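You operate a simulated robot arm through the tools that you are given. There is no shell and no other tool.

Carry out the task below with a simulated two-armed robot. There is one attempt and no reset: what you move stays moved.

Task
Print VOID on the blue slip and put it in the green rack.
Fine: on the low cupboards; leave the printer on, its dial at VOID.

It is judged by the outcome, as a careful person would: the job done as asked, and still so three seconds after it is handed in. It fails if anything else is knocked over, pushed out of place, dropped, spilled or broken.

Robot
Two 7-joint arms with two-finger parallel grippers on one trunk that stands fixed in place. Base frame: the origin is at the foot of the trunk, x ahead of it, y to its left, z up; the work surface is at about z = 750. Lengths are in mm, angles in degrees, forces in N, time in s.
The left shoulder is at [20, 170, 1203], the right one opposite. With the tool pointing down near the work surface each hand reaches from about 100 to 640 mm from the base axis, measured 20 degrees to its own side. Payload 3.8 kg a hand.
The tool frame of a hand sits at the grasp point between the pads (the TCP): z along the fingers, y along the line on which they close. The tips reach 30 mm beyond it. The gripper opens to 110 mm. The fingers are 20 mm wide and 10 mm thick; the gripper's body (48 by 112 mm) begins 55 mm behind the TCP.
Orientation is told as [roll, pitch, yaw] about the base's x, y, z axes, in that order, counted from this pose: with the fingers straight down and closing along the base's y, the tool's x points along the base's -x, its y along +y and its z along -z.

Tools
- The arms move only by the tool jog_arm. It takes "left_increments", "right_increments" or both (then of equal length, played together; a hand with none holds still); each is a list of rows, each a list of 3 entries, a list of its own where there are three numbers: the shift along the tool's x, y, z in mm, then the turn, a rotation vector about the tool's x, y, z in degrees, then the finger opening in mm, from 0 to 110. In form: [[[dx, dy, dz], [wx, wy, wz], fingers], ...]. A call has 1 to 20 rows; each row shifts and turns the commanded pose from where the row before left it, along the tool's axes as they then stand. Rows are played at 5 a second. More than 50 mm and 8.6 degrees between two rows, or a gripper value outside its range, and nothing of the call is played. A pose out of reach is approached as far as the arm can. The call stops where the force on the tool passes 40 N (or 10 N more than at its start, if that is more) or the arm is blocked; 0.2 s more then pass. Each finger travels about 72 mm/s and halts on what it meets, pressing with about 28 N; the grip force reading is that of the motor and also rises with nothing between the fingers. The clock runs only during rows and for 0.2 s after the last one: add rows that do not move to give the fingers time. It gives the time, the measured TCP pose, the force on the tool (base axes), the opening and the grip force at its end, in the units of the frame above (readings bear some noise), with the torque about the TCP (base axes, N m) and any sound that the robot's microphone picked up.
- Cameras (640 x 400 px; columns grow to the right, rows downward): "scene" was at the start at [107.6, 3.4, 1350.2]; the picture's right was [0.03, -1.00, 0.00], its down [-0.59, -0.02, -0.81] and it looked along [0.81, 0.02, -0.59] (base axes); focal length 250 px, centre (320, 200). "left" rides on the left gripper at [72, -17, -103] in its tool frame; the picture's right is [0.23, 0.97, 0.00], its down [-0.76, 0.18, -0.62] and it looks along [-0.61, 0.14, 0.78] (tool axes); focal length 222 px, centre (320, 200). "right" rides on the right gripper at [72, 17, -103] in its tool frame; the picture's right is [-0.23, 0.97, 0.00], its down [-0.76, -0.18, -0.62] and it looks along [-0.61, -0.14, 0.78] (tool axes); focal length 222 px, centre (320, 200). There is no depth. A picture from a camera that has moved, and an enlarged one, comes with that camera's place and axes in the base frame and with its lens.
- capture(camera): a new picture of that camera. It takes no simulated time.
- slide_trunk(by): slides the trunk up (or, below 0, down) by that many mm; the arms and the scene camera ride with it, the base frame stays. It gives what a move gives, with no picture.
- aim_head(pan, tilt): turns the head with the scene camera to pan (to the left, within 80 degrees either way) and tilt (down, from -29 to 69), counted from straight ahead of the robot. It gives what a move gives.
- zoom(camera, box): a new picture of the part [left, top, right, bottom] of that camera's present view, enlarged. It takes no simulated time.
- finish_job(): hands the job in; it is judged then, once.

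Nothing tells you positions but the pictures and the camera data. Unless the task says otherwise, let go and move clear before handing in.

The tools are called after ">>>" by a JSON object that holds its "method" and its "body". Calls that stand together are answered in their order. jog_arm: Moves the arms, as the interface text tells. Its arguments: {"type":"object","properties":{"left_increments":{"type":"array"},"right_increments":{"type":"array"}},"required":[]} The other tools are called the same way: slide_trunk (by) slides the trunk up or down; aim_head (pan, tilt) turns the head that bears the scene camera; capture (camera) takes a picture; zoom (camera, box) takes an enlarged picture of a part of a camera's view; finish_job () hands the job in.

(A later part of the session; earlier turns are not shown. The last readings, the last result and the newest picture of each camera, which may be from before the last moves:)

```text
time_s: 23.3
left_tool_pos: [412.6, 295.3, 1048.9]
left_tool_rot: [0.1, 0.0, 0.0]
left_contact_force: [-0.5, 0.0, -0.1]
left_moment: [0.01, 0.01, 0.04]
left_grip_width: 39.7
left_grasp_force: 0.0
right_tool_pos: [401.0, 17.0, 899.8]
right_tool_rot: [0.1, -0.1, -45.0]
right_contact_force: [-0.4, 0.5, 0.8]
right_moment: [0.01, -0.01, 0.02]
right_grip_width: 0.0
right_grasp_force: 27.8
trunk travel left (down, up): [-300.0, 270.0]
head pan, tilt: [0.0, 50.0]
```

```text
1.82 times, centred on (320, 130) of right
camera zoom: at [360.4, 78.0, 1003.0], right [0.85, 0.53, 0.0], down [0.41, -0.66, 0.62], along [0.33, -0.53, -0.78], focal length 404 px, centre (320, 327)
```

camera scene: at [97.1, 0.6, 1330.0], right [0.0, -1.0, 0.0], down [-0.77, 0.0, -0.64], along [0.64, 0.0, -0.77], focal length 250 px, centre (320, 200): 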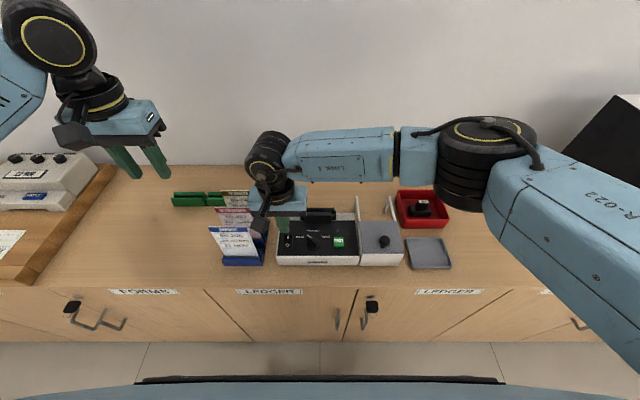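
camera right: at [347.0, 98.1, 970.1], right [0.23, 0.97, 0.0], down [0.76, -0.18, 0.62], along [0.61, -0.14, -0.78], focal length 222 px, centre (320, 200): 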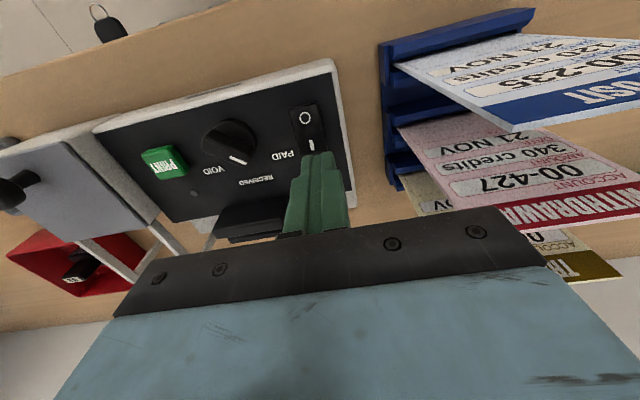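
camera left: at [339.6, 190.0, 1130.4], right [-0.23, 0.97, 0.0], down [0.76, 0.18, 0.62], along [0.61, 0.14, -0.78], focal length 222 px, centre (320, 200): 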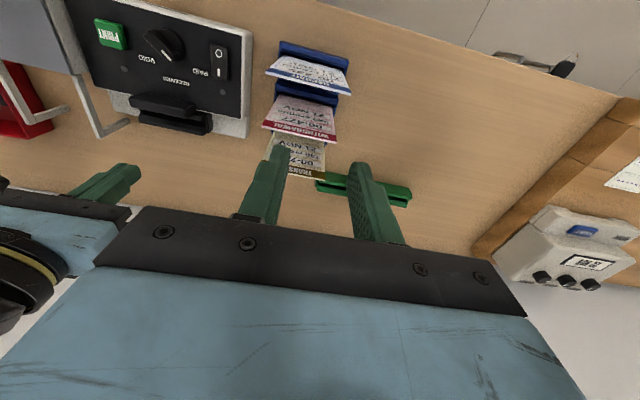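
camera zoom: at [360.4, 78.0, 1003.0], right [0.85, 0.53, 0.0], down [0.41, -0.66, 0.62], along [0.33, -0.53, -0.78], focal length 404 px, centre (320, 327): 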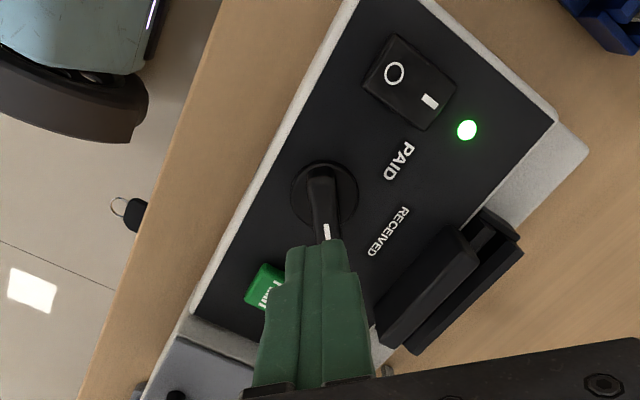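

The dial now points to VOID, the power lamp is green and the printer hasn't shifted. Now I'll take the right hand aside and rotate the left hand −90° yaw so its fingers close along x for the slip.

>>> {"method": "jog_arm", "body": {"right_increments": [[[0, 0, -20], [0, 0, -7.5], 0], [[0, 0, -20], [0, 0, -7.5], 0], [[0, 0, 0], [0, 0, -7.5], 0], [[0, 0, 0], [0, 0, -7.5], 0], [[0, 0, 0], [0, 0, -7.5], 0], [[0, 0, 0], [0, 0, -7.5], 0], [[0, -45, 0], [0, 0, 0], 0], [[0, -45, 0], [0, 0, 0], 0], [[0, -45, 0], [0, 0, 0], 0], [[0, -45, 0], [0, 0, 0], 0], [[0, 0, 0], [0, 0, 0], 0], [[0, 0, 0], [0, 0, 0], 0]], "left_increments": [[[0, 0, 0], [0, 0, 7.5], 40], [[0, 0, 0], [0, 0, 7.5], 40], [[0, 0, 0], [0, 0, 7.5], 40], [[0, 0, 0], [0, 0, 7.5], 40], [[0, 0, 0], [0, 0, 7.5], 40], [[0, 0, 0], [0, 0, 7.5], 40], [[0, 0, 0], [0, 0, 7.5], 40], [[0, 0, 0], [0, 0, 7.5], 40], [[0, 0, 0], [0, 0, 7.5], 40], [[0, 0, 0], [0, 0, 7.5], 40], [[0, 0, 0], [0, 0, 7.5], 40], [[0, 0, 0], [0, 0, 7.5], 40]]}}

>>> {"method": "capture", "body": {"camera": "scene"}}

>>> {"method": "capture", "body": {"camera": "left"}}

```text
time_s: 25.9
left_tool_pos: [413.1, 293.8, 1049.6]
left_tool_rot: [-0.1, 0.0, -90.0]
left_contact_force: [0.2, 0.6, 0.9]
left_moment: [0.02, -0.03, 0.04]
left_grip_width: 40.1
left_grasp_force: 0.0
right_tool_pos: [399.2, -169.2, 941.4]
right_tool_rot: [0.0, -0.2, 0.0]
right_contact_force: [-0.3, 0.3, 0.5]
right_moment: [0.03, 0.03, 0.02]
right_grip_width: 0.1
right_grasp_force: 28.0
trunk travel left (down, up): [-300.0, 270.0]
head pan, tilt: [0.0, 50.0]
```

```text
taken
camera scene: at [97.0, 0.5, 1330.0], right [0.0, -1.0, 0.0], down [-0.77, 0.0, -0.64], along [0.64, 0.0, -0.77], focal length 250 px, centre (320, 200)
```

scene: 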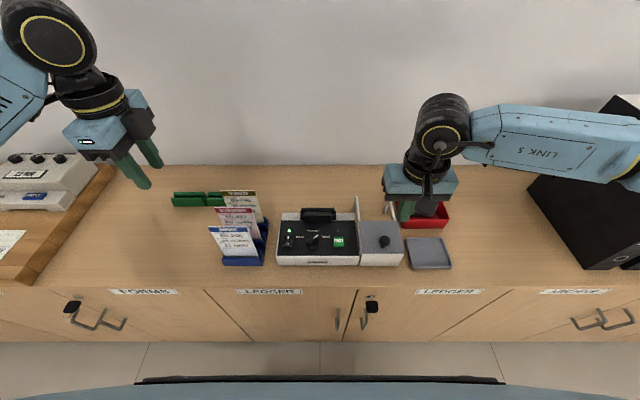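

```text
taken
camera left: at [395.3, 367.5, 1153.1], right [0.97, 0.23, 0.0], down [0.18, -0.76, 0.62], along [0.14, -0.61, -0.78], focal length 222 px, centre (320, 200)
```

left: 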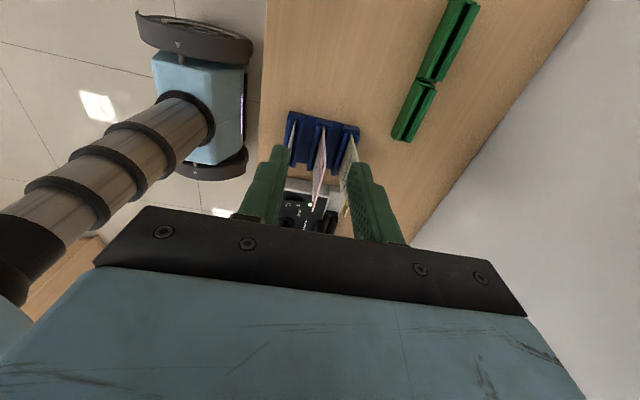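

The left hand is now yawed with fingers closing along x (tool x = base +y, tool y = base +x). I'll zoom on the rack from here for the slips' x positions.

>>> {"method": "zoom", "body": {"camera": "left", "box": [260, 80, 400, 240]}}

>>> {"method": "zoom", "body": {"camera": "left", "box": [370, 0, 500, 160]}}

```text
2.50 times, centred on (330, 160) of left
camera zoom: at [395.3, 367.5, 1153.1], right [0.97, 0.23, 0.0], down [0.18, -0.76, 0.62], along [0.14, -0.61, -0.78], focal length 555 px, centre (295, 300)
```

zoom: 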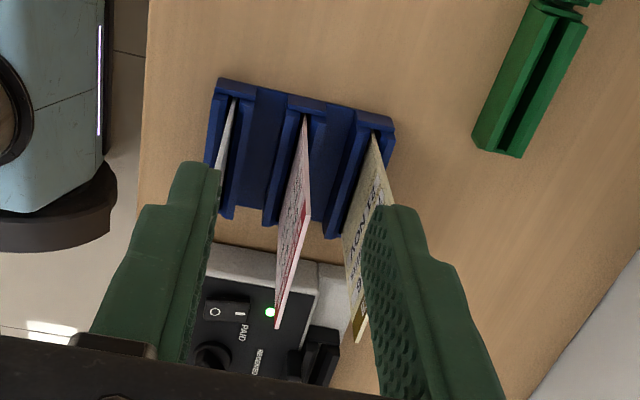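

```text
2.50 times, centred on (435, 80) of left
camera zoom: at [395.3, 367.5, 1153.1], right [0.97, 0.23, 0.0], down [0.18, -0.76, 0.62], along [0.14, -0.61, -0.78], focal length 555 px, centre (32, 500)
```

zoom: 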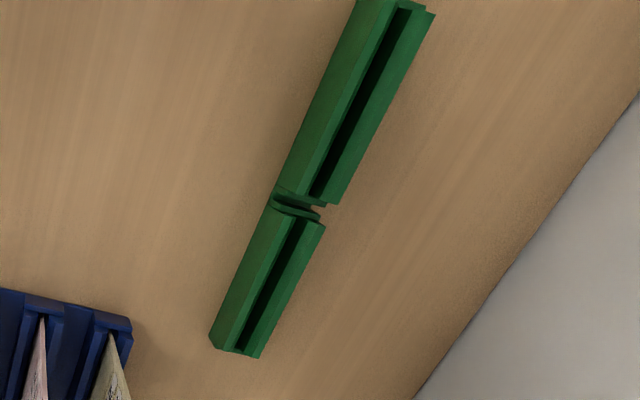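

All slips are vertical with tops near z≈905. Moving the left hand above the blue slip (384, 190).

>>> {"method": "jog_arm", "body": {"left_increments": [[[-35, -10, 0], [0, 0, 0], 40], [[-35, -10, 0], [0, 0, 0], 40], [[-34, -9, 20], [0, 0, 0], 40], [[0, 0, 30], [0, 0, 0], 40], [[0, 0, 30], [0, 0, 0], 40], [[0, 0, 0], [0, 0, 0], 40]]}}

>>> {"method": "capture", "body": {"camera": "left"}}

>>> {"method": "zoom", "body": {"camera": "scene", "box": [180, 175, 290, 275]}}

```text
time_s: 27.3
left_tool_pos: [385.2, 194.7, 967.0]
left_tool_rot: [0.0, 0.0, -89.9]
left_contact_force: [-0.3, -0.4, 1.0]
left_moment: [-0.02, 0.01, -0.03]
left_grip_width: 40.1
left_grasp_force: 0.1
right_tool_pos: [399.4, -168.9, 942.4]
right_tool_rot: [0.1, -0.2, 0.0]
right_contact_force: [-0.3, -0.8, -0.3]
right_moment: [-0.02, -0.03, 0.0]
right_grip_width: 0.0
right_grasp_force: 28.0
trunk travel left (down, up): [-300.0, 270.0]
head pan, tilt: [0.0, 50.0]
```

```text
taken
camera left: at [367.5, 267.7, 1070.1], right [0.97, 0.23, 0.0], down [0.18, -0.76, 0.62], along [0.14, -0.61, -0.78], focal length 222 px, centre (320, 200)
```

left: 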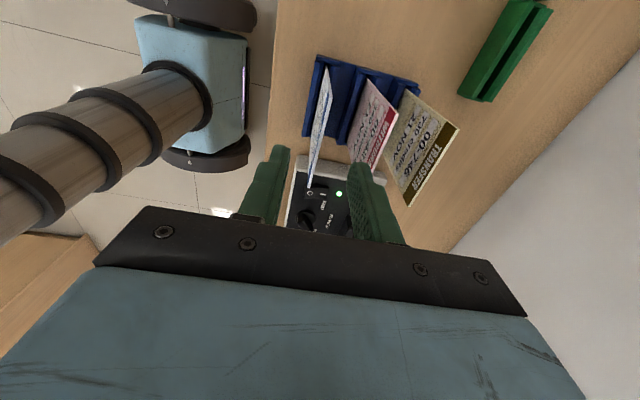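

```text
4.00 times, centred on (235, 225) of scene
camera zoom: at [97.0, 0.8, 1330.0], right [0.0, -1.0, 0.0], down [-0.77, 0.0, -0.64], along [0.64, 0.0, -0.77], focal length 999 px, centre (660, 100)
```

zoom: 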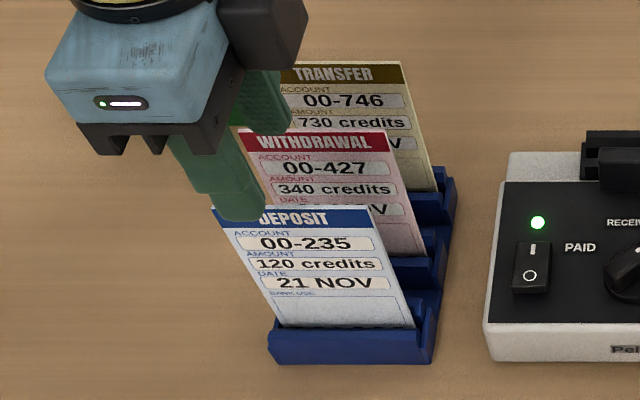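

Slip confirmed at x≈384, y 150–230. Descending to straddle it and closing.

>>> {"method": "jog_arm", "body": {"left_increments": [[[-4.7, -1, 15], [0, 0, 0], 40], [[0, 0, 20], [0, 0, 0], 40], [[0, 0, 15], [0, 0, 0], 40], [[0, 0, 9], [0, 0, 0], 40], [[0, 0, 0], [0, 0, 0], 40], [[0, 0, 0], [0, 0, 0], 20], [[0, 0, 0], [0, 0, 0], 5], [[0, 0, 0], [0, 0, 0], 0], [[0, 0, 0], [0, 0, 0], 0]]}}

>>> {"method": "capture", "body": {"camera": "left"}}

>>> {"method": "zoom", "body": {"camera": "scene", "box": [180, 175, 290, 275]}}

```text
time_s: 29.3
left_tool_pos: [384.5, 186.6, 909.5]
left_tool_rot: [-0.1, 0.0, -89.9]
left_contact_force: [-0.2, 0.5, -0.4]
left_moment: [0.03, 0.0, 0.0]
left_grip_width: 1.5
left_grasp_force: 28.0
right_tool_pos: [399.9, -169.3, 942.9]
right_tool_rot: [0.2, -0.2, -0.1]
right_contact_force: [-0.6, 0.2, 0.0]
right_moment: [-0.02, -0.03, -0.01]
right_grip_width: 0.0
right_grasp_force: 27.7
trunk travel left (down, up): [-300.0, 270.0]
head pan, tilt: [0.0, 50.0]
```

```text
taken
camera left: at [367.4, 259.4, 1012.8], right [0.97, 0.23, 0.0], down [0.18, -0.76, 0.62], along [0.14, -0.61, -0.78], focal length 222 px, centre (320, 200)
```

left: 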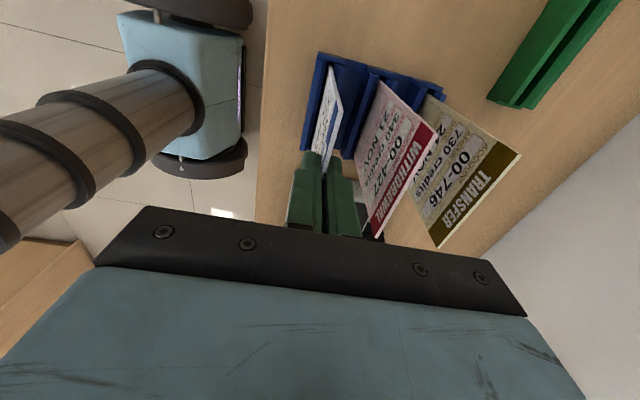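

```text
4.00 times, centred on (235, 225) of scene
camera zoom: at [97.1, 0.8, 1330.0], right [0.0, -1.0, 0.0], down [-0.77, 0.0, -0.64], along [0.64, 0.0, -0.77], focal length 999 px, centre (660, 100)
```

zoom: 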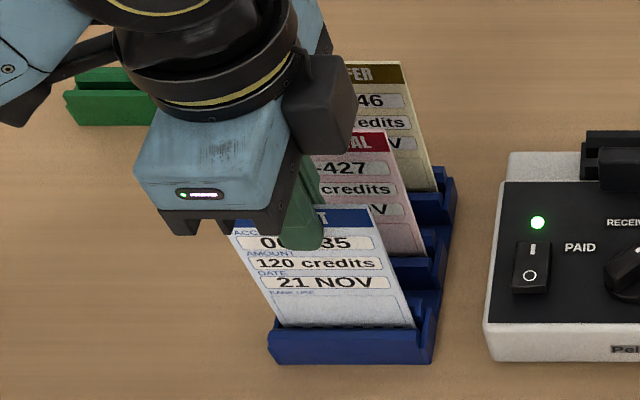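

The slip is pinched (1.5 mm). Lifting it straight up out of the rack.

>>> {"method": "jog_arm", "body": {"left_increments": [[[0, 0, -5], [0, 0, 0], 0], [[0, 0, -10], [0, 0, 0], 0], [[0, 0, -15], [0, 0, 0], 0], [[0, 0, -20], [0, 0, 0], 0], [[0, 0, -25], [0, 0, 0], 0], [[0, 0, -25], [0, 0, 0], 0], [[0, 0, 0], [0, 0, 0], 0]]}}

>>> {"method": "capture", "body": {"camera": "left"}}

>>> {"method": "zoom", "body": {"camera": "scene", "box": [160, 155, 320, 275]}}

```text
time_s: 30.9
left_tool_pos: [383.5, 185.0, 1008.8]
left_tool_rot: [0.0, 0.0, -89.8]
left_contact_force: [0.3, -0.2, 0.2]
left_moment: [-0.02, -0.01, 0.04]
left_grip_width: 1.4
left_grasp_force: 27.9
right_tool_pos: [399.7, -168.2, 941.4]
right_tool_rot: [0.1, -0.2, 0.0]
right_contact_force: [0.5, -0.6, 0.4]
right_moment: [-0.05, 0.01, 0.01]
right_grip_width: 0.2
right_grasp_force: 28.2
trunk travel left (down, up): [-300.0, 270.0]
head pan, tilt: [0.0, 50.0]
```

```text
taken
camera left: at [366.3, 258.2, 1112.8], right [0.97, 0.23, 0.0], down [0.18, -0.76, 0.62], along [0.14, -0.61, -0.78], focal length 222 px, centre (320, 200)
```

left: 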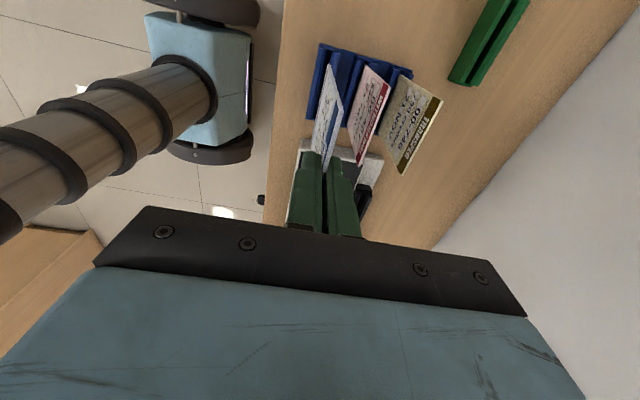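

```text
3.33 times, centred on (240, 215) of scene
camera zoom: at [97.1, 0.9, 1329.9], right [0.0, -1.0, 0.0], down [-0.77, 0.0, -0.64], along [0.64, 0.0, -0.77], focal length 833 px, centre (587, 150)
```

zoom: 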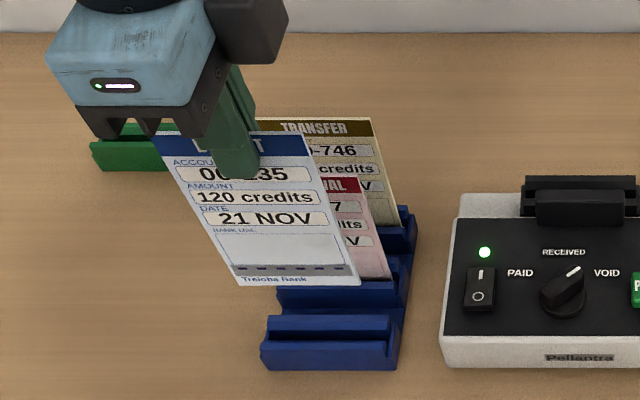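

The slip is held and hanging straight, its bottom ≈160 mm below the TCP. I'll carry it in front of the rack, then over to the printer slot.

>>> {"method": "jog_arm", "body": {"left_increments": [[[-10, 0, -10], [0, 0, 0], 0], [[-30, 0, 0], [0, 0, 0], 0], [[-40, 0, 0], [0, 0, 0], 0], [[-40, 0, 0], [0, 0, 0], 0], [[-40, 0, 0], [0, 0, 0], 0], [[-24, 10, 0], [0, 0, 0], 0], [[0, 30, 0], [0, 0, 0], 0], [[0, 35, 0], [0, 0, 0], 0], [[0, 28, 0], [0, 0, 0], 0], [[0, 10, 0], [0, 0, 0], 0], [[0, 0, 0], [0, 0, 0], 0], [[0, 0, 0], [0, 0, 0], 0]]}}

>>> {"method": "capture", "body": {"camera": "left"}}

>>> {"method": "zoom", "body": {"camera": "scene", "box": [240, 135, 400, 275]}}

>>> {"method": "capture", "body": {"camera": "right"}}

```text
time_s: 33.5
left_tool_pos: [497.8, 2.1, 1020.7]
left_tool_rot: [0.0, 0.1, -89.9]
left_contact_force: [0.7, -0.4, -0.4]
left_moment: [0.0, 0.01, 0.03]
left_grip_width: 0.6
left_grasp_force: 28.1
right_tool_pos: [399.7, -169.6, 941.2]
right_tool_rot: [0.2, -0.3, 0.0]
right_contact_force: [0.3, 0.3, -0.3]
right_moment: [0.01, -0.02, 0.02]
right_grip_width: 0.1
right_grasp_force: 28.1
trunk travel left (down, up): [-300.0, 270.0]
head pan, tilt: [0.0, 50.0]
```

```text
taken
camera left: at [480.3, 75.4, 1122.5], right [0.97, 0.23, 0.0], down [0.18, -0.76, 0.62], along [0.14, -0.61, -0.78], focal length 222 px, centre (320, 200)
```

left: 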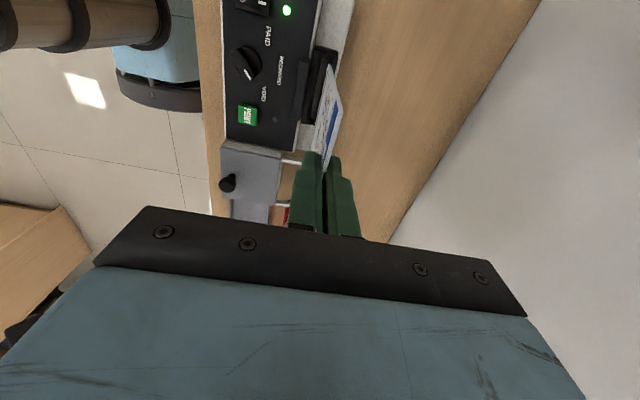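

```text
2.86 times, centred on (320, 205) of scene
camera zoom: at [97.1, 0.8, 1330.0], right [0.0, -1.0, 0.0], down [-0.77, 0.0, -0.64], along [0.64, 0.0, -0.77], focal length 714 px, centre (320, 186)
```

zoom: 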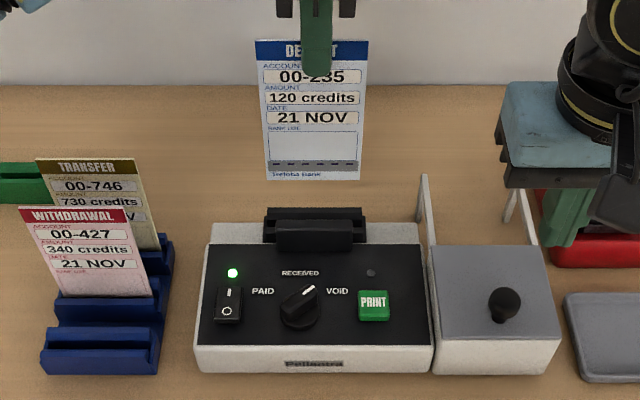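

```text
taken
camera right: at [326.1, -152.8, 1045.0], right [0.23, 0.97, 0.0], down [0.76, -0.18, 0.63], along [0.61, -0.14, -0.78], focal length 222 px, centre (320, 200)
```

right: 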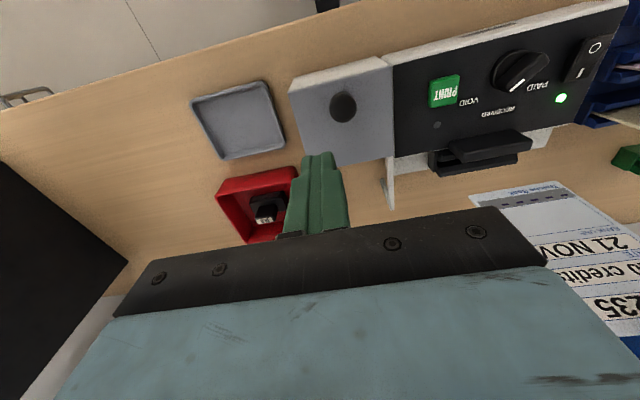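

The slip is well centred in y with the slot. I'll zoom to check alignment in x before lowering.

>>> {"method": "zoom", "body": {"camera": "left", "box": [270, 30, 370, 180]}}

>>> {"method": "zoom", "body": {"camera": "right", "box": [380, 110, 640, 230]}}

```text
2.67 times, centred on (320, 105) of left
camera zoom: at [480.3, 75.4, 1122.5], right [0.97, 0.23, 0.0], down [0.18, -0.76, 0.62], along [0.14, -0.61, -0.78], focal length 592 px, centre (320, 453)
```

zoom: 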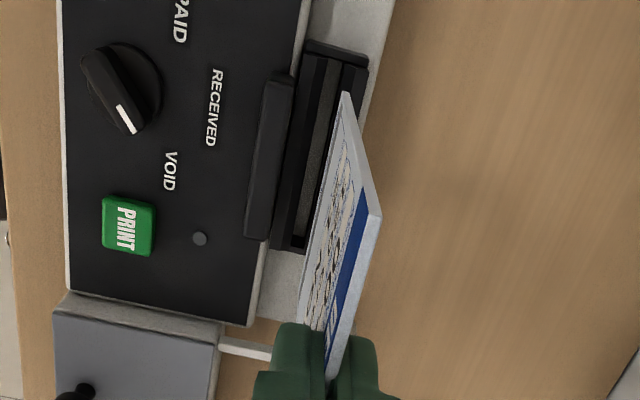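

```text
2.46 times, centred on (510, 170) of right
camera zoom: at [326.1, -152.8, 1045.0], right [0.23, 0.97, 0.0], down [0.76, -0.18, 0.63], along [0.61, -0.14, -0.78], focal length 547 px, centre (-148, 274)
```

zoom: 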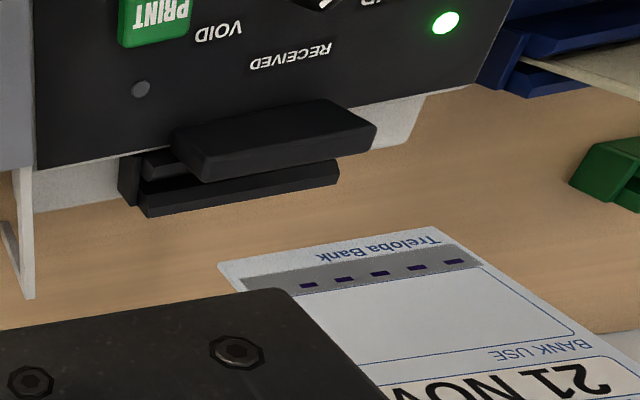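

>>> {"method": "zoom", "body": {"camera": "left", "box": [300, 35, 350, 85]}}

```text
8.00 times, centred on (325, 60) of left
camera zoom: at [480.3, 75.4, 1122.5], right [0.97, 0.23, 0.0], down [0.18, -0.76, 0.62], along [0.14, -0.61, -0.78], focal length 1777 px, centre (280, 1320)
```

zoom: 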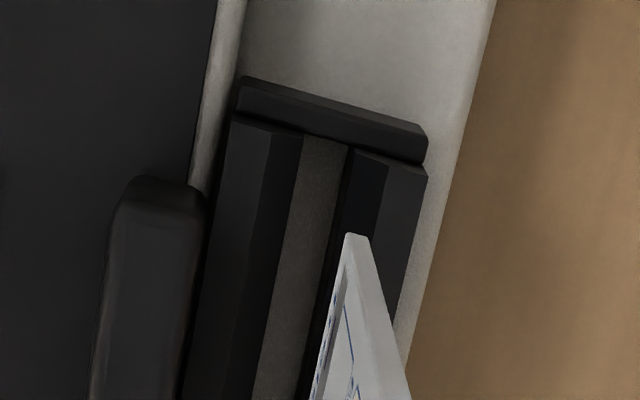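

The slip is at x≈496.8 versus the throat's 490–498, so I shift −2 mm in x and −1.5 mm in y, then lower to just above the funnel.

>>> {"method": "jog_arm", "body": {"left_increments": [[[-1.5, -2, 0], [0, 0, 0], 0], [[0, 0, 15], [0, 0, 0], 0], [[0, 0, 15], [0, 0, 0], 0], [[0, 0, 15], [0, 0, 0], 0], [[0, 0, 5], [0, 0, 0], 0], [[0, 0, 0], [0, 0, 0], 0]]}}

>>> {"method": "zoom", "body": {"camera": "left", "box": [270, 0, 370, 150]}}

>>> {"method": "zoom", "body": {"camera": "scene", "box": [270, 165, 370, 245]}}

>>> {"method": "zoom", "body": {"camera": "right", "box": [380, 110, 640, 230]}}

```text
time_s: 34.9
left_tool_pos: [494.6, 0.5, 969.5]
left_tool_rot: [0.0, 0.0, -89.9]
left_contact_force: [-0.1, 0.3, -0.9]
left_moment: [0.02, 0.01, -0.05]
left_grip_width: 0.8
left_grasp_force: 28.2
right_tool_pos: [400.2, -168.5, 941.8]
right_tool_rot: [0.1, -0.1, 0.0]
right_contact_force: [0.0, -0.3, 0.5]
right_moment: [0.02, 0.0, -0.01]
right_grip_width: 0.0
right_grasp_force: 27.5
trunk travel left (down, up): [-300.0, 270.0]
head pan, tilt: [0.0, 50.0]
```

```text
2.67 times, centred on (320, 75) of left
camera zoom: at [477.2, 72.8, 1072.6], right [0.97, 0.23, 0.0], down [0.18, -0.76, 0.62], along [0.14, -0.61, -0.78], focal length 592 px, centre (320, 533)
```

zoom: 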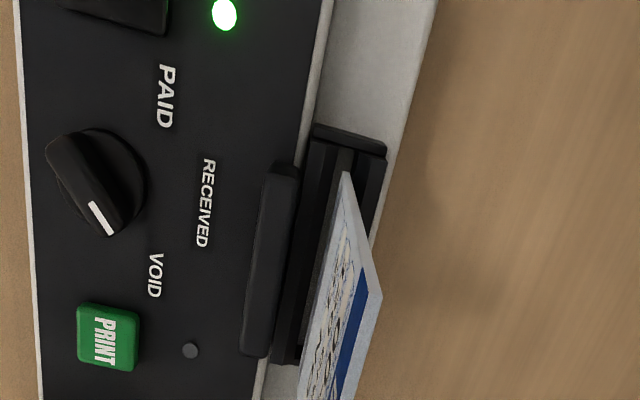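

```text
5.00 times, centred on (320, 205) of scene
camera zoom: at [97.1, 0.8, 1330.0], right [0.0, -1.0, 0.0], down [-0.77, 0.0, -0.64], along [0.64, 0.0, -0.77], focal length 1249 px, centre (320, 175)
```

zoom: 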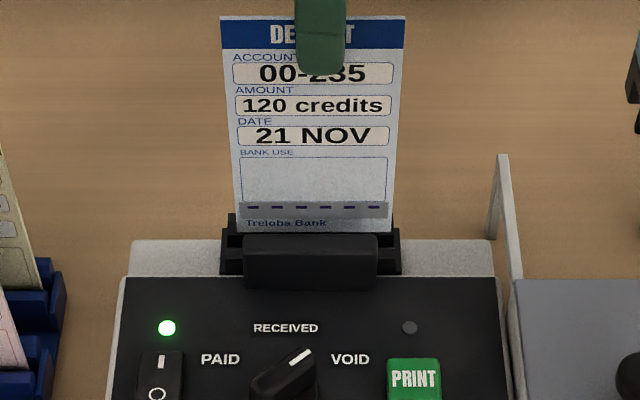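

```text
2.46 times, centred on (510, 170) of right
camera zoom: at [326.1, -152.8, 1045.0], right [0.23, 0.97, 0.0], down [0.76, -0.18, 0.63], along [0.61, -0.14, -0.78], focal length 547 px, centre (-148, 274)
```

zoom: 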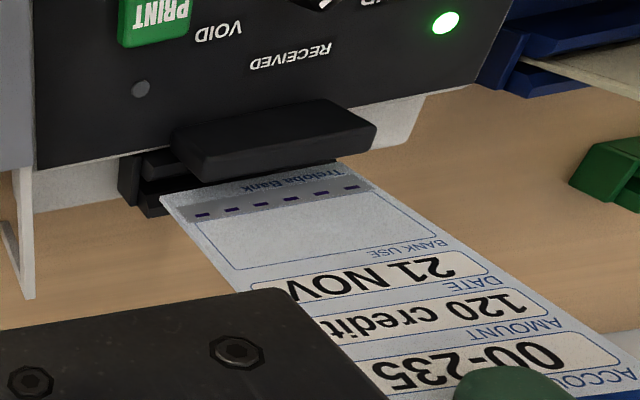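

Aligned with the slot; lowering in.

>>> {"method": "jog_arm", "body": {"left_increments": [[[0, 0, 6], [0, 0, 0], 0], [[0, 0, 6], [0, 0, 0], 0], [[0, 0, 6], [0, 0, 0], 0], [[0, 0, 6], [0, 0, 0], 0], [[0, 0, 0], [0, 0, 0], 0]]}}

>>> {"method": "zoom", "body": {"camera": "left", "box": [270, 0, 370, 150]}}

>>> {"method": "zoom", "body": {"camera": "scene", "box": [270, 165, 370, 245]}}

```text
time_s: 36.1
left_tool_pos: [494.6, 1.1, 946.7]
left_tool_rot: [0.0, 0.0, -89.9]
left_contact_force: [0.3, 0.5, -0.3]
left_moment: [0.01, 0.0, -0.01]
left_grip_width: 0.5
left_grasp_force: 28.6
right_tool_pos: [399.3, -168.9, 940.4]
right_tool_rot: [0.2, -0.2, 0.0]
right_contact_force: [-0.2, 0.3, 0.7]
right_moment: [-0.01, -0.01, -0.02]
right_grip_width: 0.1
right_grasp_force: 27.8
trunk travel left (down, up): [-300.0, 270.0]
head pan, tilt: [0.0, 50.0]
```

```text
2.67 times, centred on (320, 75) of left
camera zoom: at [477.0, 73.2, 1049.9], right [0.97, 0.23, 0.0], down [0.18, -0.76, 0.62], along [0.14, -0.61, -0.78], focal length 592 px, centre (320, 533)
```

zoom: 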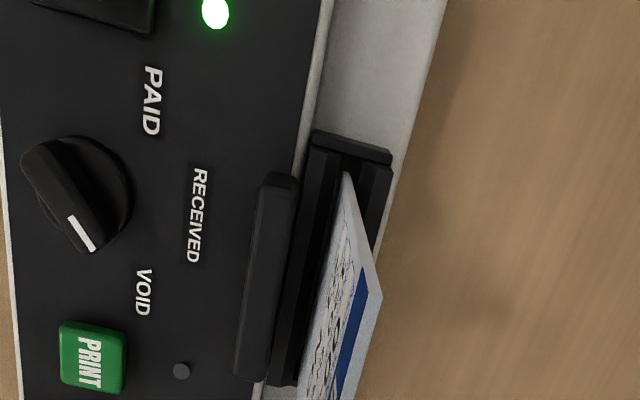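

```text
5.00 times, centred on (320, 205) of scene
camera zoom: at [97.1, 0.8, 1330.0], right [0.0, -1.0, 0.0], down [-0.77, 0.0, -0.64], along [0.64, 0.0, -0.77], focal length 1249 px, centre (320, 175)
```

zoom: 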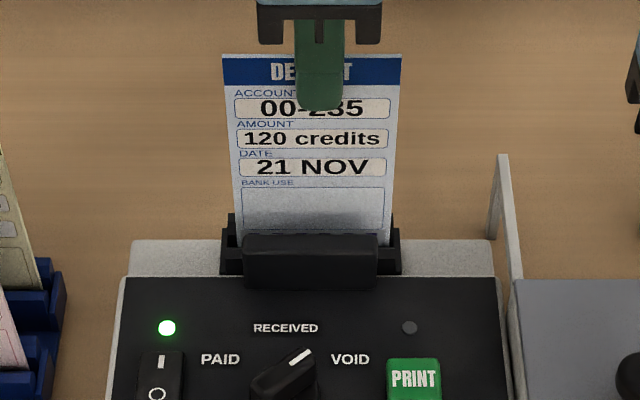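

It has entered the throat with no force. Continuing down in small steps.

>>> {"method": "jog_arm", "body": {"left_increments": [[[0, 0, 3], [0, 0, 0], 0], [[0, 0, 3], [0, 0, 0], 0], [[0, 0, 3], [0, 0, 0], 0], [[0, 0, 3], [0, 0, 0], 0], [[0, 0, 0], [0, 0, 0], 0]]}}

>>> {"method": "jog_arm", "body": {"left_increments": [[[0, 0, 2], [0, 0, 0], 0], [[0, 0, 2], [0, 0, 0], 0], [[0, 0, 0], [0, 0, 0], 0]]}}

>>> {"method": "zoom", "body": {"camera": "scene", "box": [270, 165, 370, 245]}}

```text
time_s: 37.3
left_tool_pos: [495.3, 0.4, 934.1]
left_tool_rot: [0.1, 0.0, -89.8]
left_contact_force: [0.2, -0.2, 3.6]
left_moment: [0.12, 0.01, -0.02]
left_grip_width: 0.9
left_grasp_force: 28.0
right_tool_pos: [400.0, -168.0, 941.8]
right_tool_rot: [0.1, -0.2, 0.1]
right_contact_force: [0.4, -0.4, 0.7]
right_moment: [-0.01, -0.02, -0.01]
right_grip_width: 0.0
right_grasp_force: 28.4
trunk travel left (down, up): [-300.0, 270.0]
head pan, tilt: [0.0, 50.0]
```

```text
time_s: 38.1
left_tool_pos: [494.3, 0.1, 934.2]
left_tool_rot: [0.2, -0.1, -90.0]
left_contact_force: [0.6, 2.5, 28.1]
left_moment: [0.39, -0.01, 0.02]
left_grip_width: 1.1
left_grasp_force: 27.8
right_tool_pos: [399.0, -167.9, 944.0]
right_tool_rot: [0.1, -0.2, -0.1]
right_contact_force: [1.4, 1.0, 0.2]
right_moment: [0.01, 0.02, 0.0]
right_grip_width: 0.0
right_grasp_force: 27.9
trunk travel left (down, up): [-300.0, 270.0]
head pan, tilt: [0.0, 50.0]
```

```text
5.00 times, centred on (320, 205) of scene
camera zoom: at [95.0, 1.0, 1330.4], right [0.0, -1.0, 0.0], down [-0.76, 0.0, -0.64], along [0.64, 0.0, -0.76], focal length 1249 px, centre (320, 175)
```

zoom: 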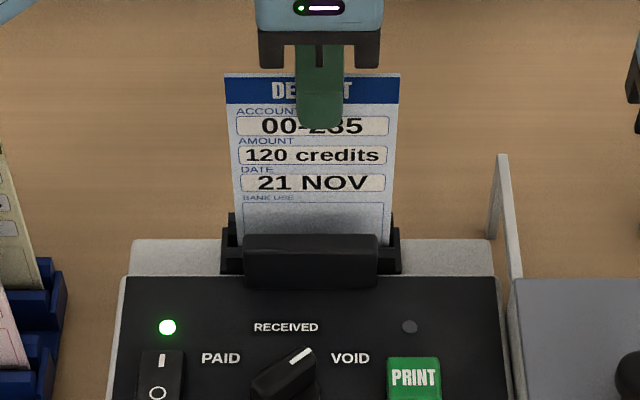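

The slip bottomed out at TCP z≈934 (28 N). I'll ease the push, keep holding the slip, and bring the right fist in tilted outward 30° to press PRINT without crowding the left hand.

>>> {"method": "jog_arm", "body": {"left_increments": [[[0, 0, -3], [0, 0, 0], 0], [[0, 0, 0], [0, 0, 0], 0], [[0, 0, 0], [0, 0, 0], 0], [[0, 0, 0], [0, 0, 0], 0], [[0, 0, 0], [0, 0, 0], 0]], "right_increments": [[[0, 0, 0], [-7.5, 0, 0], 0], [[0, 0, 0], [-7.5, 0, 0], 0], [[0, 0, 0], [-7.5, 0, 0], 0], [[0, 0, 0], [-7.5, 0, 0], 0], [[0, 0, 0], [0, 0, 0], 0]]}}

>>> {"method": "capture", "body": {"camera": "scene"}}

```text
time_s: 39.3
left_tool_pos: [494.4, -0.3, 933.8]
left_tool_rot: [0.0, 0.0, -89.9]
left_contact_force: [-0.2, -1.3, 10.1]
left_moment: [-0.3, -0.08, 0.0]
left_grip_width: 0.9
left_grasp_force: 28.1
right_tool_pos: [398.3, -165.8, 941.4]
right_tool_rot: [30.1, -0.3, -0.1]
right_contact_force: [0.6, -0.9, 0.4]
right_moment: [-0.01, 0.02, 0.0]
right_grip_width: 0.0
right_grasp_force: 27.4
trunk travel left (down, up): [-300.0, 270.0]
head pan, tilt: [0.0, 50.0]
```

```text
taken
camera scene: at [96.4, 0.6, 1330.0], right [0.0, -1.0, 0.0], down [-0.77, 0.0, -0.64], along [0.64, 0.0, -0.77], focal length 250 px, centre (320, 200)
```

scene: 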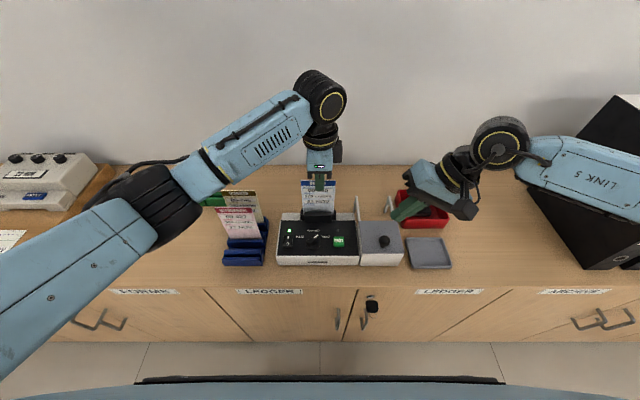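

Left hand holds lightly. Moving the tilted right fist to just above PRINT.

>>> {"method": "jog_arm", "body": {"right_increments": [[[-2, 17, 27], [0, 0, 0], 0], [[-2, 17, 28], [0, 0, 0], 0], [[-2, 17, 28], [0, 0, 0], 0], [[-2.7, 16, 26.6], [0, 0, 0], 0], [[0, 0, 0], [0, 0, 0], 0]]}}

>>> {"method": "capture", "body": {"camera": "right"}}

>>> {"method": "zoom", "body": {"camera": "scene", "box": [260, 165, 420, 275]}}

```text
time_s: 40.5
left_tool_pos: [494.3, 2.3, 933.7]
left_tool_rot: [0.0, 0.0, -89.9]
left_contact_force: [-0.5, -0.2, 6.7]
left_moment: [-0.03, 0.01, 0.01]
left_grip_width: 0.9
left_grasp_force: 28.3
right_tool_pos: [404.5, -52.7, 879.8]
right_tool_rot: [29.9, -0.2, -0.1]
right_contact_force: [-0.2, -0.1, -0.2]
right_moment: [-0.02, -0.04, -0.02]
right_grip_width: 0.0
right_grasp_force: 27.9
trunk travel left (down, up): [-300.0, 270.0]
head pan, tilt: [0.0, 50.0]
```

```text
taken
camera right: at [331.0, -90.4, 977.0], right [0.23, 0.84, 0.49], down [0.76, -0.47, 0.45], along [0.61, 0.27, -0.75], focal length 222 px, centre (320, 200)
```

right: 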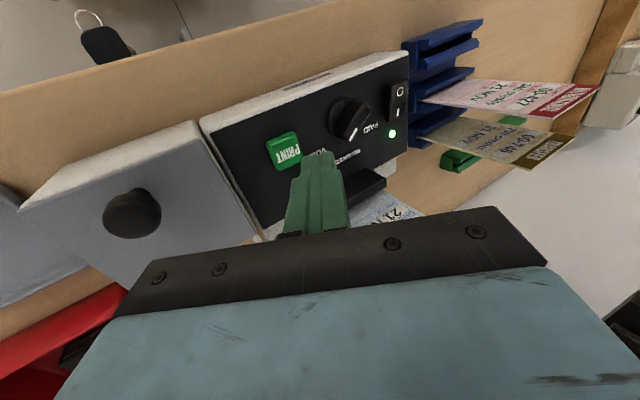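

```text
3.64 times, centred on (340, 220) of scene
camera zoom: at [96.6, 0.8, 1330.0], right [0.0, -1.0, 0.0], down [-0.77, 0.0, -0.64], along [0.64, 0.0, -0.77], focal length 908 px, centre (247, 127)
```

zoom: 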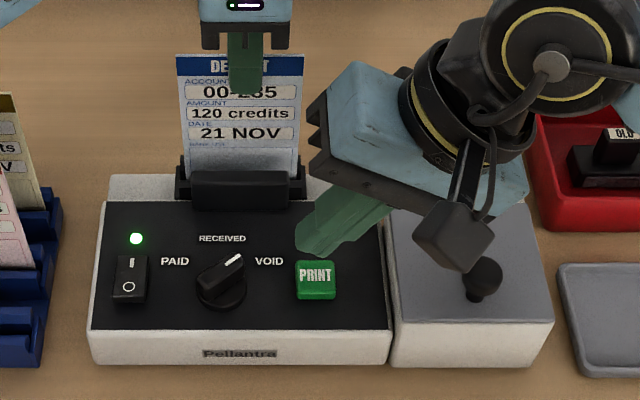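

The fist is just above PRINT. Pressing down along base −z.

>>> {"method": "jog_arm", "body": {"right_increments": [[[-2, -2.6, -1.5], [0, 0, 0], 0], [[0, -7.5, 13], [0, 0, 0], 0], [[0, -7.5, 13], [0, 0, 0], 0], [[0, -2, 3.46], [0, 0, 0], 0], [[0, -1.5, 2.6], [0, 0, 0], 0], [[0, -1.5, 2.6], [0, 0, 0], 0], [[0, -1.5, 2.6], [0, 0, 0], 0], [[0, -1, 1.73], [0, 0, 0], 0], [[0, -1, 1.73], [0, 0, 0], 0]]}}

>>> {"method": "zoom", "body": {"camera": "scene", "box": [260, 165, 420, 275]}}

```text
time_s: 42.5
left_tool_pos: [493.1, 0.7, 934.0]
left_tool_rot: [0.1, 0.0, -90.0]
left_contact_force: [1.0, 0.4, 1.0]
left_moment: [0.01, -0.04, -0.01]
left_grip_width: 0.8
left_grasp_force: 28.2
right_tool_pos: [409.7, -54.0, 833.9]
right_tool_rot: [30.2, -0.4, -0.1]
right_contact_force: [-1.2, -3.1, 15.9]
right_moment: [0.01, 0.03, 0.02]
right_grip_width: 0.0
right_grasp_force: 27.3
trunk travel left (down, up): [-300.0, 270.0]
head pan, tilt: [0.0, 50.0]
heard: click
```

```text
3.64 times, centred on (340, 220) of scene
camera zoom: at [96.0, 0.6, 1330.2], right [0.0, -1.0, 0.0], down [-0.77, 0.0, -0.64], along [0.64, 0.0, -0.77], focal length 908 px, centre (247, 127)
```

zoom: 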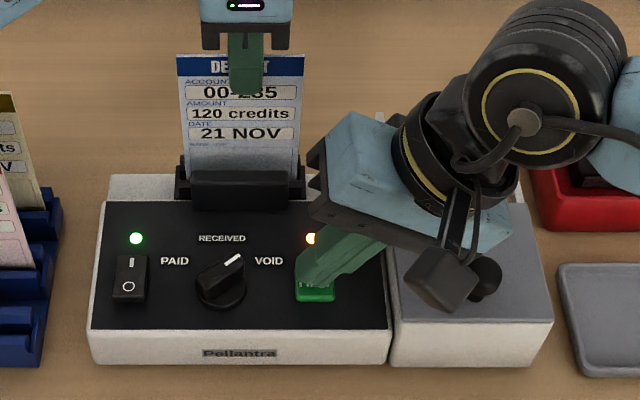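

A click was heard and the orange lamp lit: it's printing. Retracting the right hand and waiting.

>>> {"method": "jog_arm", "body": {"right_increments": [[[0, 5, -8.7], [0, 0, 0], 0], [[0, 15, -26], [0, 0, 0], 0], [[0, 15, -26], [0, 0, 0], 0], [[0, -34.6, -20], [0, 0, 0], 0], [[0, -34.6, -20], [0, 0, 0], 0], [[0, -34.6, -20], [0, 0, 0], 0], [[0, 0, 0], [0, 0, 0], 0], [[0, 0, 0], [0, 0, 0], 0], [[0, 0, 0], [0, 0, 0], 0], [[0, 0, 0], [0, 0, 0], 0], [[0, 0, 0], [0, 0, 0], 0], [[0, 0, 0], [0, 0, 0], 0]]}}

>>> {"method": "zoom", "body": {"camera": "scene", "box": [260, 165, 420, 275]}}

```text
time_s: 45.1
left_tool_pos: [493.4, 0.4, 933.7]
left_tool_rot: [-0.1, 0.0, -90.0]
left_contact_force: [0.1, 0.5, 5.0]
left_moment: [-0.02, -0.01, -0.03]
left_grip_width: 1.1
left_grasp_force: 27.7
right_tool_pos: [408.8, -178.3, 903.9]
right_tool_rot: [30.1, -0.1, 0.0]
right_contact_force: [-0.4, -0.2, -0.4]
right_moment: [-0.01, -0.01, 0.02]
right_grip_width: 0.0
right_grasp_force: 28.4
trunk travel left (down, up): [-300.0, 270.0]
head pan, tilt: [0.0, 50.0]
```

```text
3.64 times, centred on (340, 220) of scene
camera zoom: at [96.7, 0.8, 1330.0], right [0.0, -1.0, 0.0], down [-0.77, 0.0, -0.64], along [0.64, 0.0, -0.77], focal length 908 px, centre (247, 127)
```

zoom: 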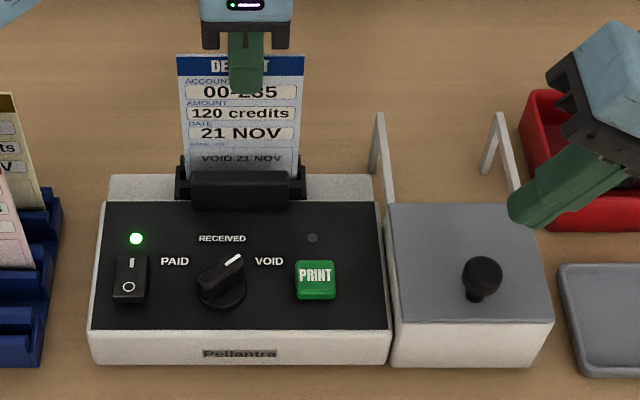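

"VOID 21 NOV" is printed on the slip and the busy lamp is off. Lifting the slip out.

>>> {"method": "jog_arm", "body": {"left_increments": [[[0, 0, -8], [0, 0, 0], 0], [[0, 0, -12], [0, 0, 0], 0], [[0, 0, -15], [0, 0, 0], 0], [[0, 0, -20], [0, 0, 0], 0], [[0, 0, -25], [0, 0, 0], 0], [[0, 0, -25], [0, 0, 0], 0], [[0, 0, 0], [0, 0, 0], 0]]}}

>>> {"method": "zoom", "body": {"camera": "scene", "box": [270, 130, 370, 210]}}

>>> {"method": "capture", "body": {"camera": "scene"}}

```text
time_s: 46.7
left_tool_pos: [497.5, 0.1, 1039.7]
left_tool_rot: [0.0, 0.0, -89.9]
left_contact_force: [-0.8, 0.5, -0.1]
left_moment: [0.02, 0.0, 0.02]
left_grip_width: 0.7
left_grasp_force: 28.5
right_tool_pos: [409.1, -180.0, 904.0]
right_tool_rot: [30.2, -0.3, 0.1]
right_contact_force: [0.3, -0.1, -1.5]
right_moment: [0.01, -0.02, -0.01]
right_grip_width: 0.0
right_grasp_force: 28.2
trunk travel left (down, up): [-300.0, 270.0]
head pan, tilt: [0.0, 50.0]
```

```text
5.00 times, centred on (320, 170) of scene
camera zoom: at [97.2, 0.7, 1329.9], right [0.0, -1.0, 0.0], down [-0.77, 0.0, -0.64], along [0.64, 0.0, -0.77], focal length 1249 px, centre (320, 350)
```

zoom: 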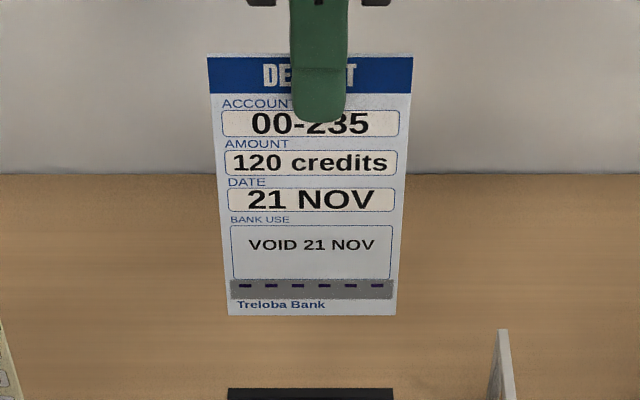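

```text
taken
camera scene: at [97.2, 0.7, 1329.9], right [0.0, -1.0, 0.0], down [-0.77, 0.0, -0.64], along [0.64, 0.0, -0.77], focal length 250 px, centre (320, 200)
```

scene: 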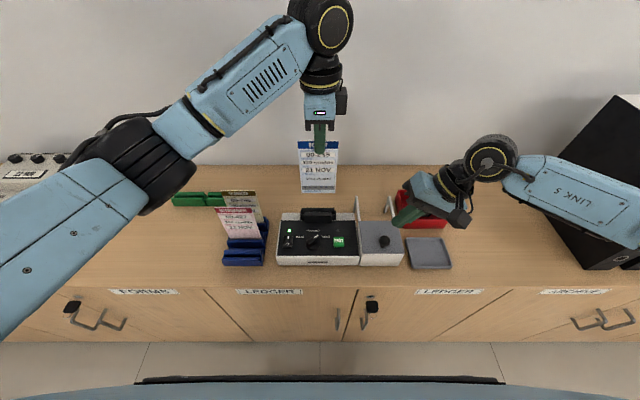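

The print is crisp: "VOID 21 NOV". Next I move back in x behind the yellow slip and then left to above the green rack's first slot (~582, 282).

>>> {"method": "jog_arm", "body": {"left_increments": [[[0, 10, 0], [0, 0, 0], 0], [[0, 25, 0], [0, 0, 0], 0], [[0, 30, 0], [0, 0, 0], 0], [[0, 19.5, 0], [0, 0, 0], 0], [[15, 0, 0], [0, 0, 0], 0], [[35, 0, 0], [0, 0, 0], 0], [[40, 0, 0], [0, 0, 0], 0], [[40, 0, 0], [0, 0, 0], 0], [[40, 0, 0], [0, 0, 0], 0], [[40, 0, 0], [0, 0, 0], 0], [[40, 0, 0], [0, 0, 0], 0], [[20, 0, 0], [0, 0, 0], 0], [[8, 0, 0], [0, 0, 0], 0], [[0, 0, 0], [0, 0, 0], 0], [[0, 0, 0], [0, 0, 0], 0]]}}

>>> {"method": "capture", "body": {"camera": "left"}}

>>> {"method": "capture", "body": {"camera": "scene"}}

```text
time_s: 49.9
left_tool_pos: [578.8, 280.4, 1037.0]
left_tool_rot: [0.1, 0.0, -89.9]
left_contact_force: [-0.8, 0.4, 0.2]
left_moment: [-0.01, 0.02, 0.0]
left_grip_width: 1.0
left_grasp_force: 28.1
right_tool_pos: [408.2, -178.3, 903.2]
right_tool_rot: [30.1, -0.2, -0.1]
right_contact_force: [-0.2, -0.4, 0.0]
right_moment: [0.03, 0.03, 0.01]
right_grip_width: 0.1
right_grasp_force: 28.0
trunk travel left (down, up): [-300.0, 270.0]
head pan, tilt: [0.0, 50.0]
```

```text
taken
camera left: at [560.5, 353.7, 1141.3], right [0.97, 0.23, 0.0], down [0.18, -0.76, 0.62], along [0.14, -0.61, -0.78], focal length 222 px, centre (320, 200)
```

left: 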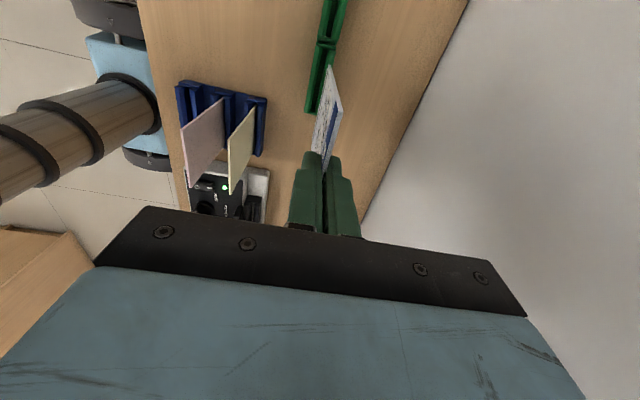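

```text
taken
camera scene: at [97.1, 0.8, 1330.0], right [0.0, -1.0, 0.0], down [-0.77, 0.0, -0.64], along [0.64, 0.0, -0.77], focal length 250 px, centre (320, 200)
```

scene: 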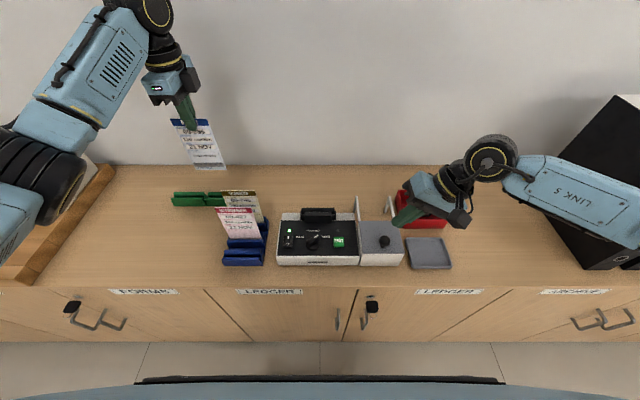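

>>> {"method": "zoom", "body": {"camera": "left", "box": [280, 0, 370, 180]}}

>>> {"method": "zoom", "body": {"camera": "left", "box": [295, 60, 345, 120]}}

>>> {"method": "zoom", "body": {"camera": "scene", "box": [150, 100, 270, 220]}}

```text
2.22 times, centred on (325, 90) of left
camera zoom: at [560.5, 353.7, 1141.3], right [0.97, 0.23, 0.0], down [0.18, -0.76, 0.62], along [0.14, -0.61, -0.78], focal length 494 px, centre (309, 444)
```

zoom: 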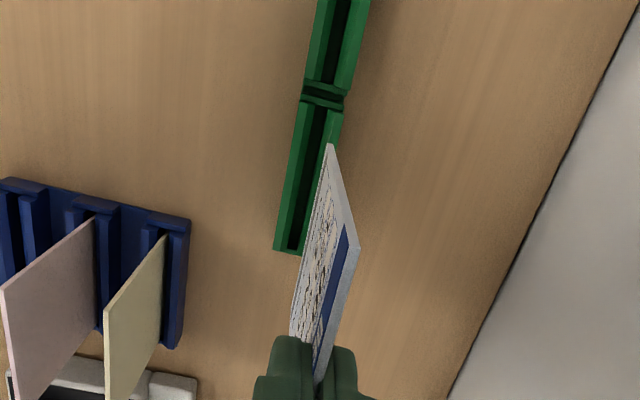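

```text
6.67 times, centred on (320, 90) of left
camera zoom: at [560.5, 353.7, 1141.3], right [0.97, 0.23, 0.0], down [0.18, -0.76, 0.62], along [0.14, -0.61, -0.78], focal length 1481 px, centre (320, 933)
```

zoom: 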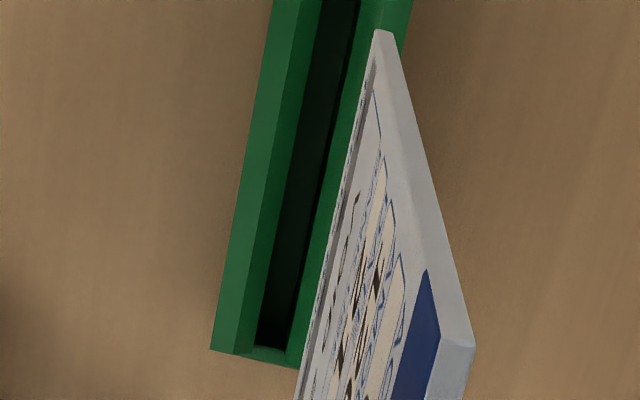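

```text
3.33 times, centred on (210, 160) of scene
camera zoom: at [97.1, 0.8, 1330.0], right [0.0, -1.0, 0.0], down [-0.77, 0.0, -0.64], along [0.64, 0.0, -0.77], focal length 833 px, centre (687, 333)
```

zoom: 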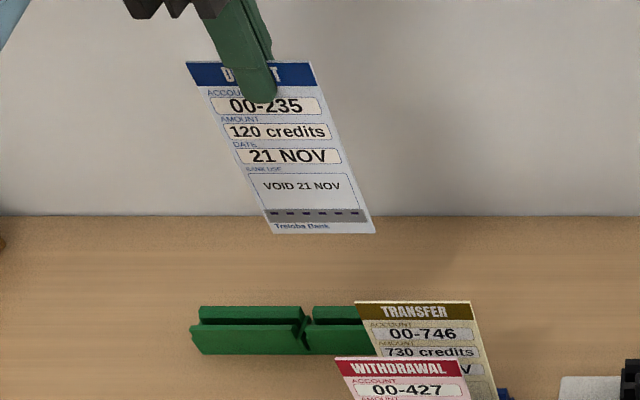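

>>> {"method": "zoom", "body": {"camera": "left", "box": [300, 75, 330, 120]}}

>>> {"method": "zoom", "body": {"camera": "left", "box": [305, 30, 345, 80]}}

>>> {"method": "zoom", "body": {"camera": "scene", "box": [160, 175, 240, 225]}}

```text
8.89 times, centred on (315, 98) of left
camera zoom: at [560.5, 353.7, 1141.3], right [0.97, 0.23, 0.0], down [0.18, -0.76, 0.62], along [0.14, -0.61, -0.78], focal length 1974 px, centre (364, 1111)
```

zoom: 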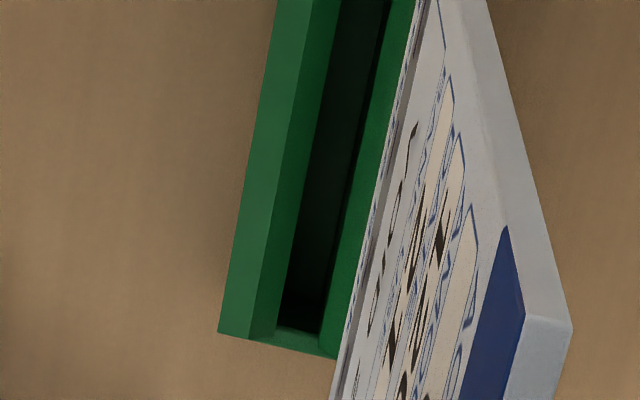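

```text
8.00 times, centred on (325, 55) of left
camera zoom: at [560.5, 353.7, 1141.3], right [0.97, 0.23, 0.0], down [0.18, -0.76, 0.62], along [0.14, -0.61, -0.78], focal length 1777 px, centre (280, 1360)
```

zoom: 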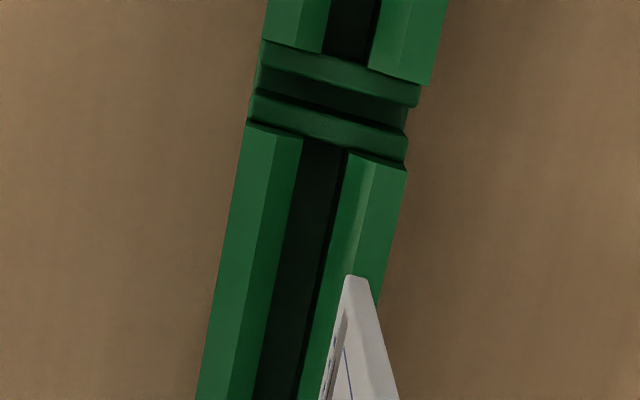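

```text
8.00 times, centred on (200, 200) of scene
camera zoom: at [97.1, 0.8, 1330.0], right [0.0, -1.0, 0.0], down [-0.77, 0.0, -0.64], along [0.64, 0.0, -0.77], focal length 1999 px, centre (1280, 200)
```

zoom: 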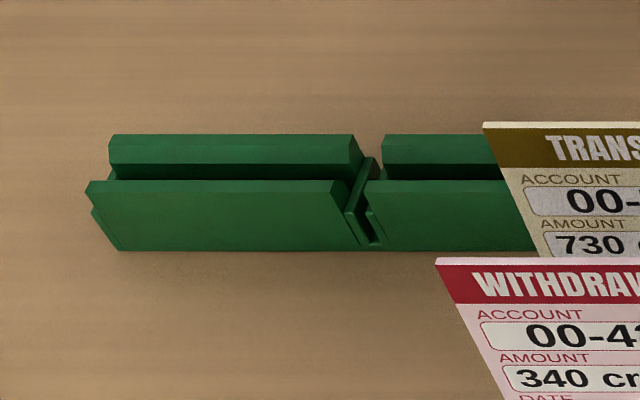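

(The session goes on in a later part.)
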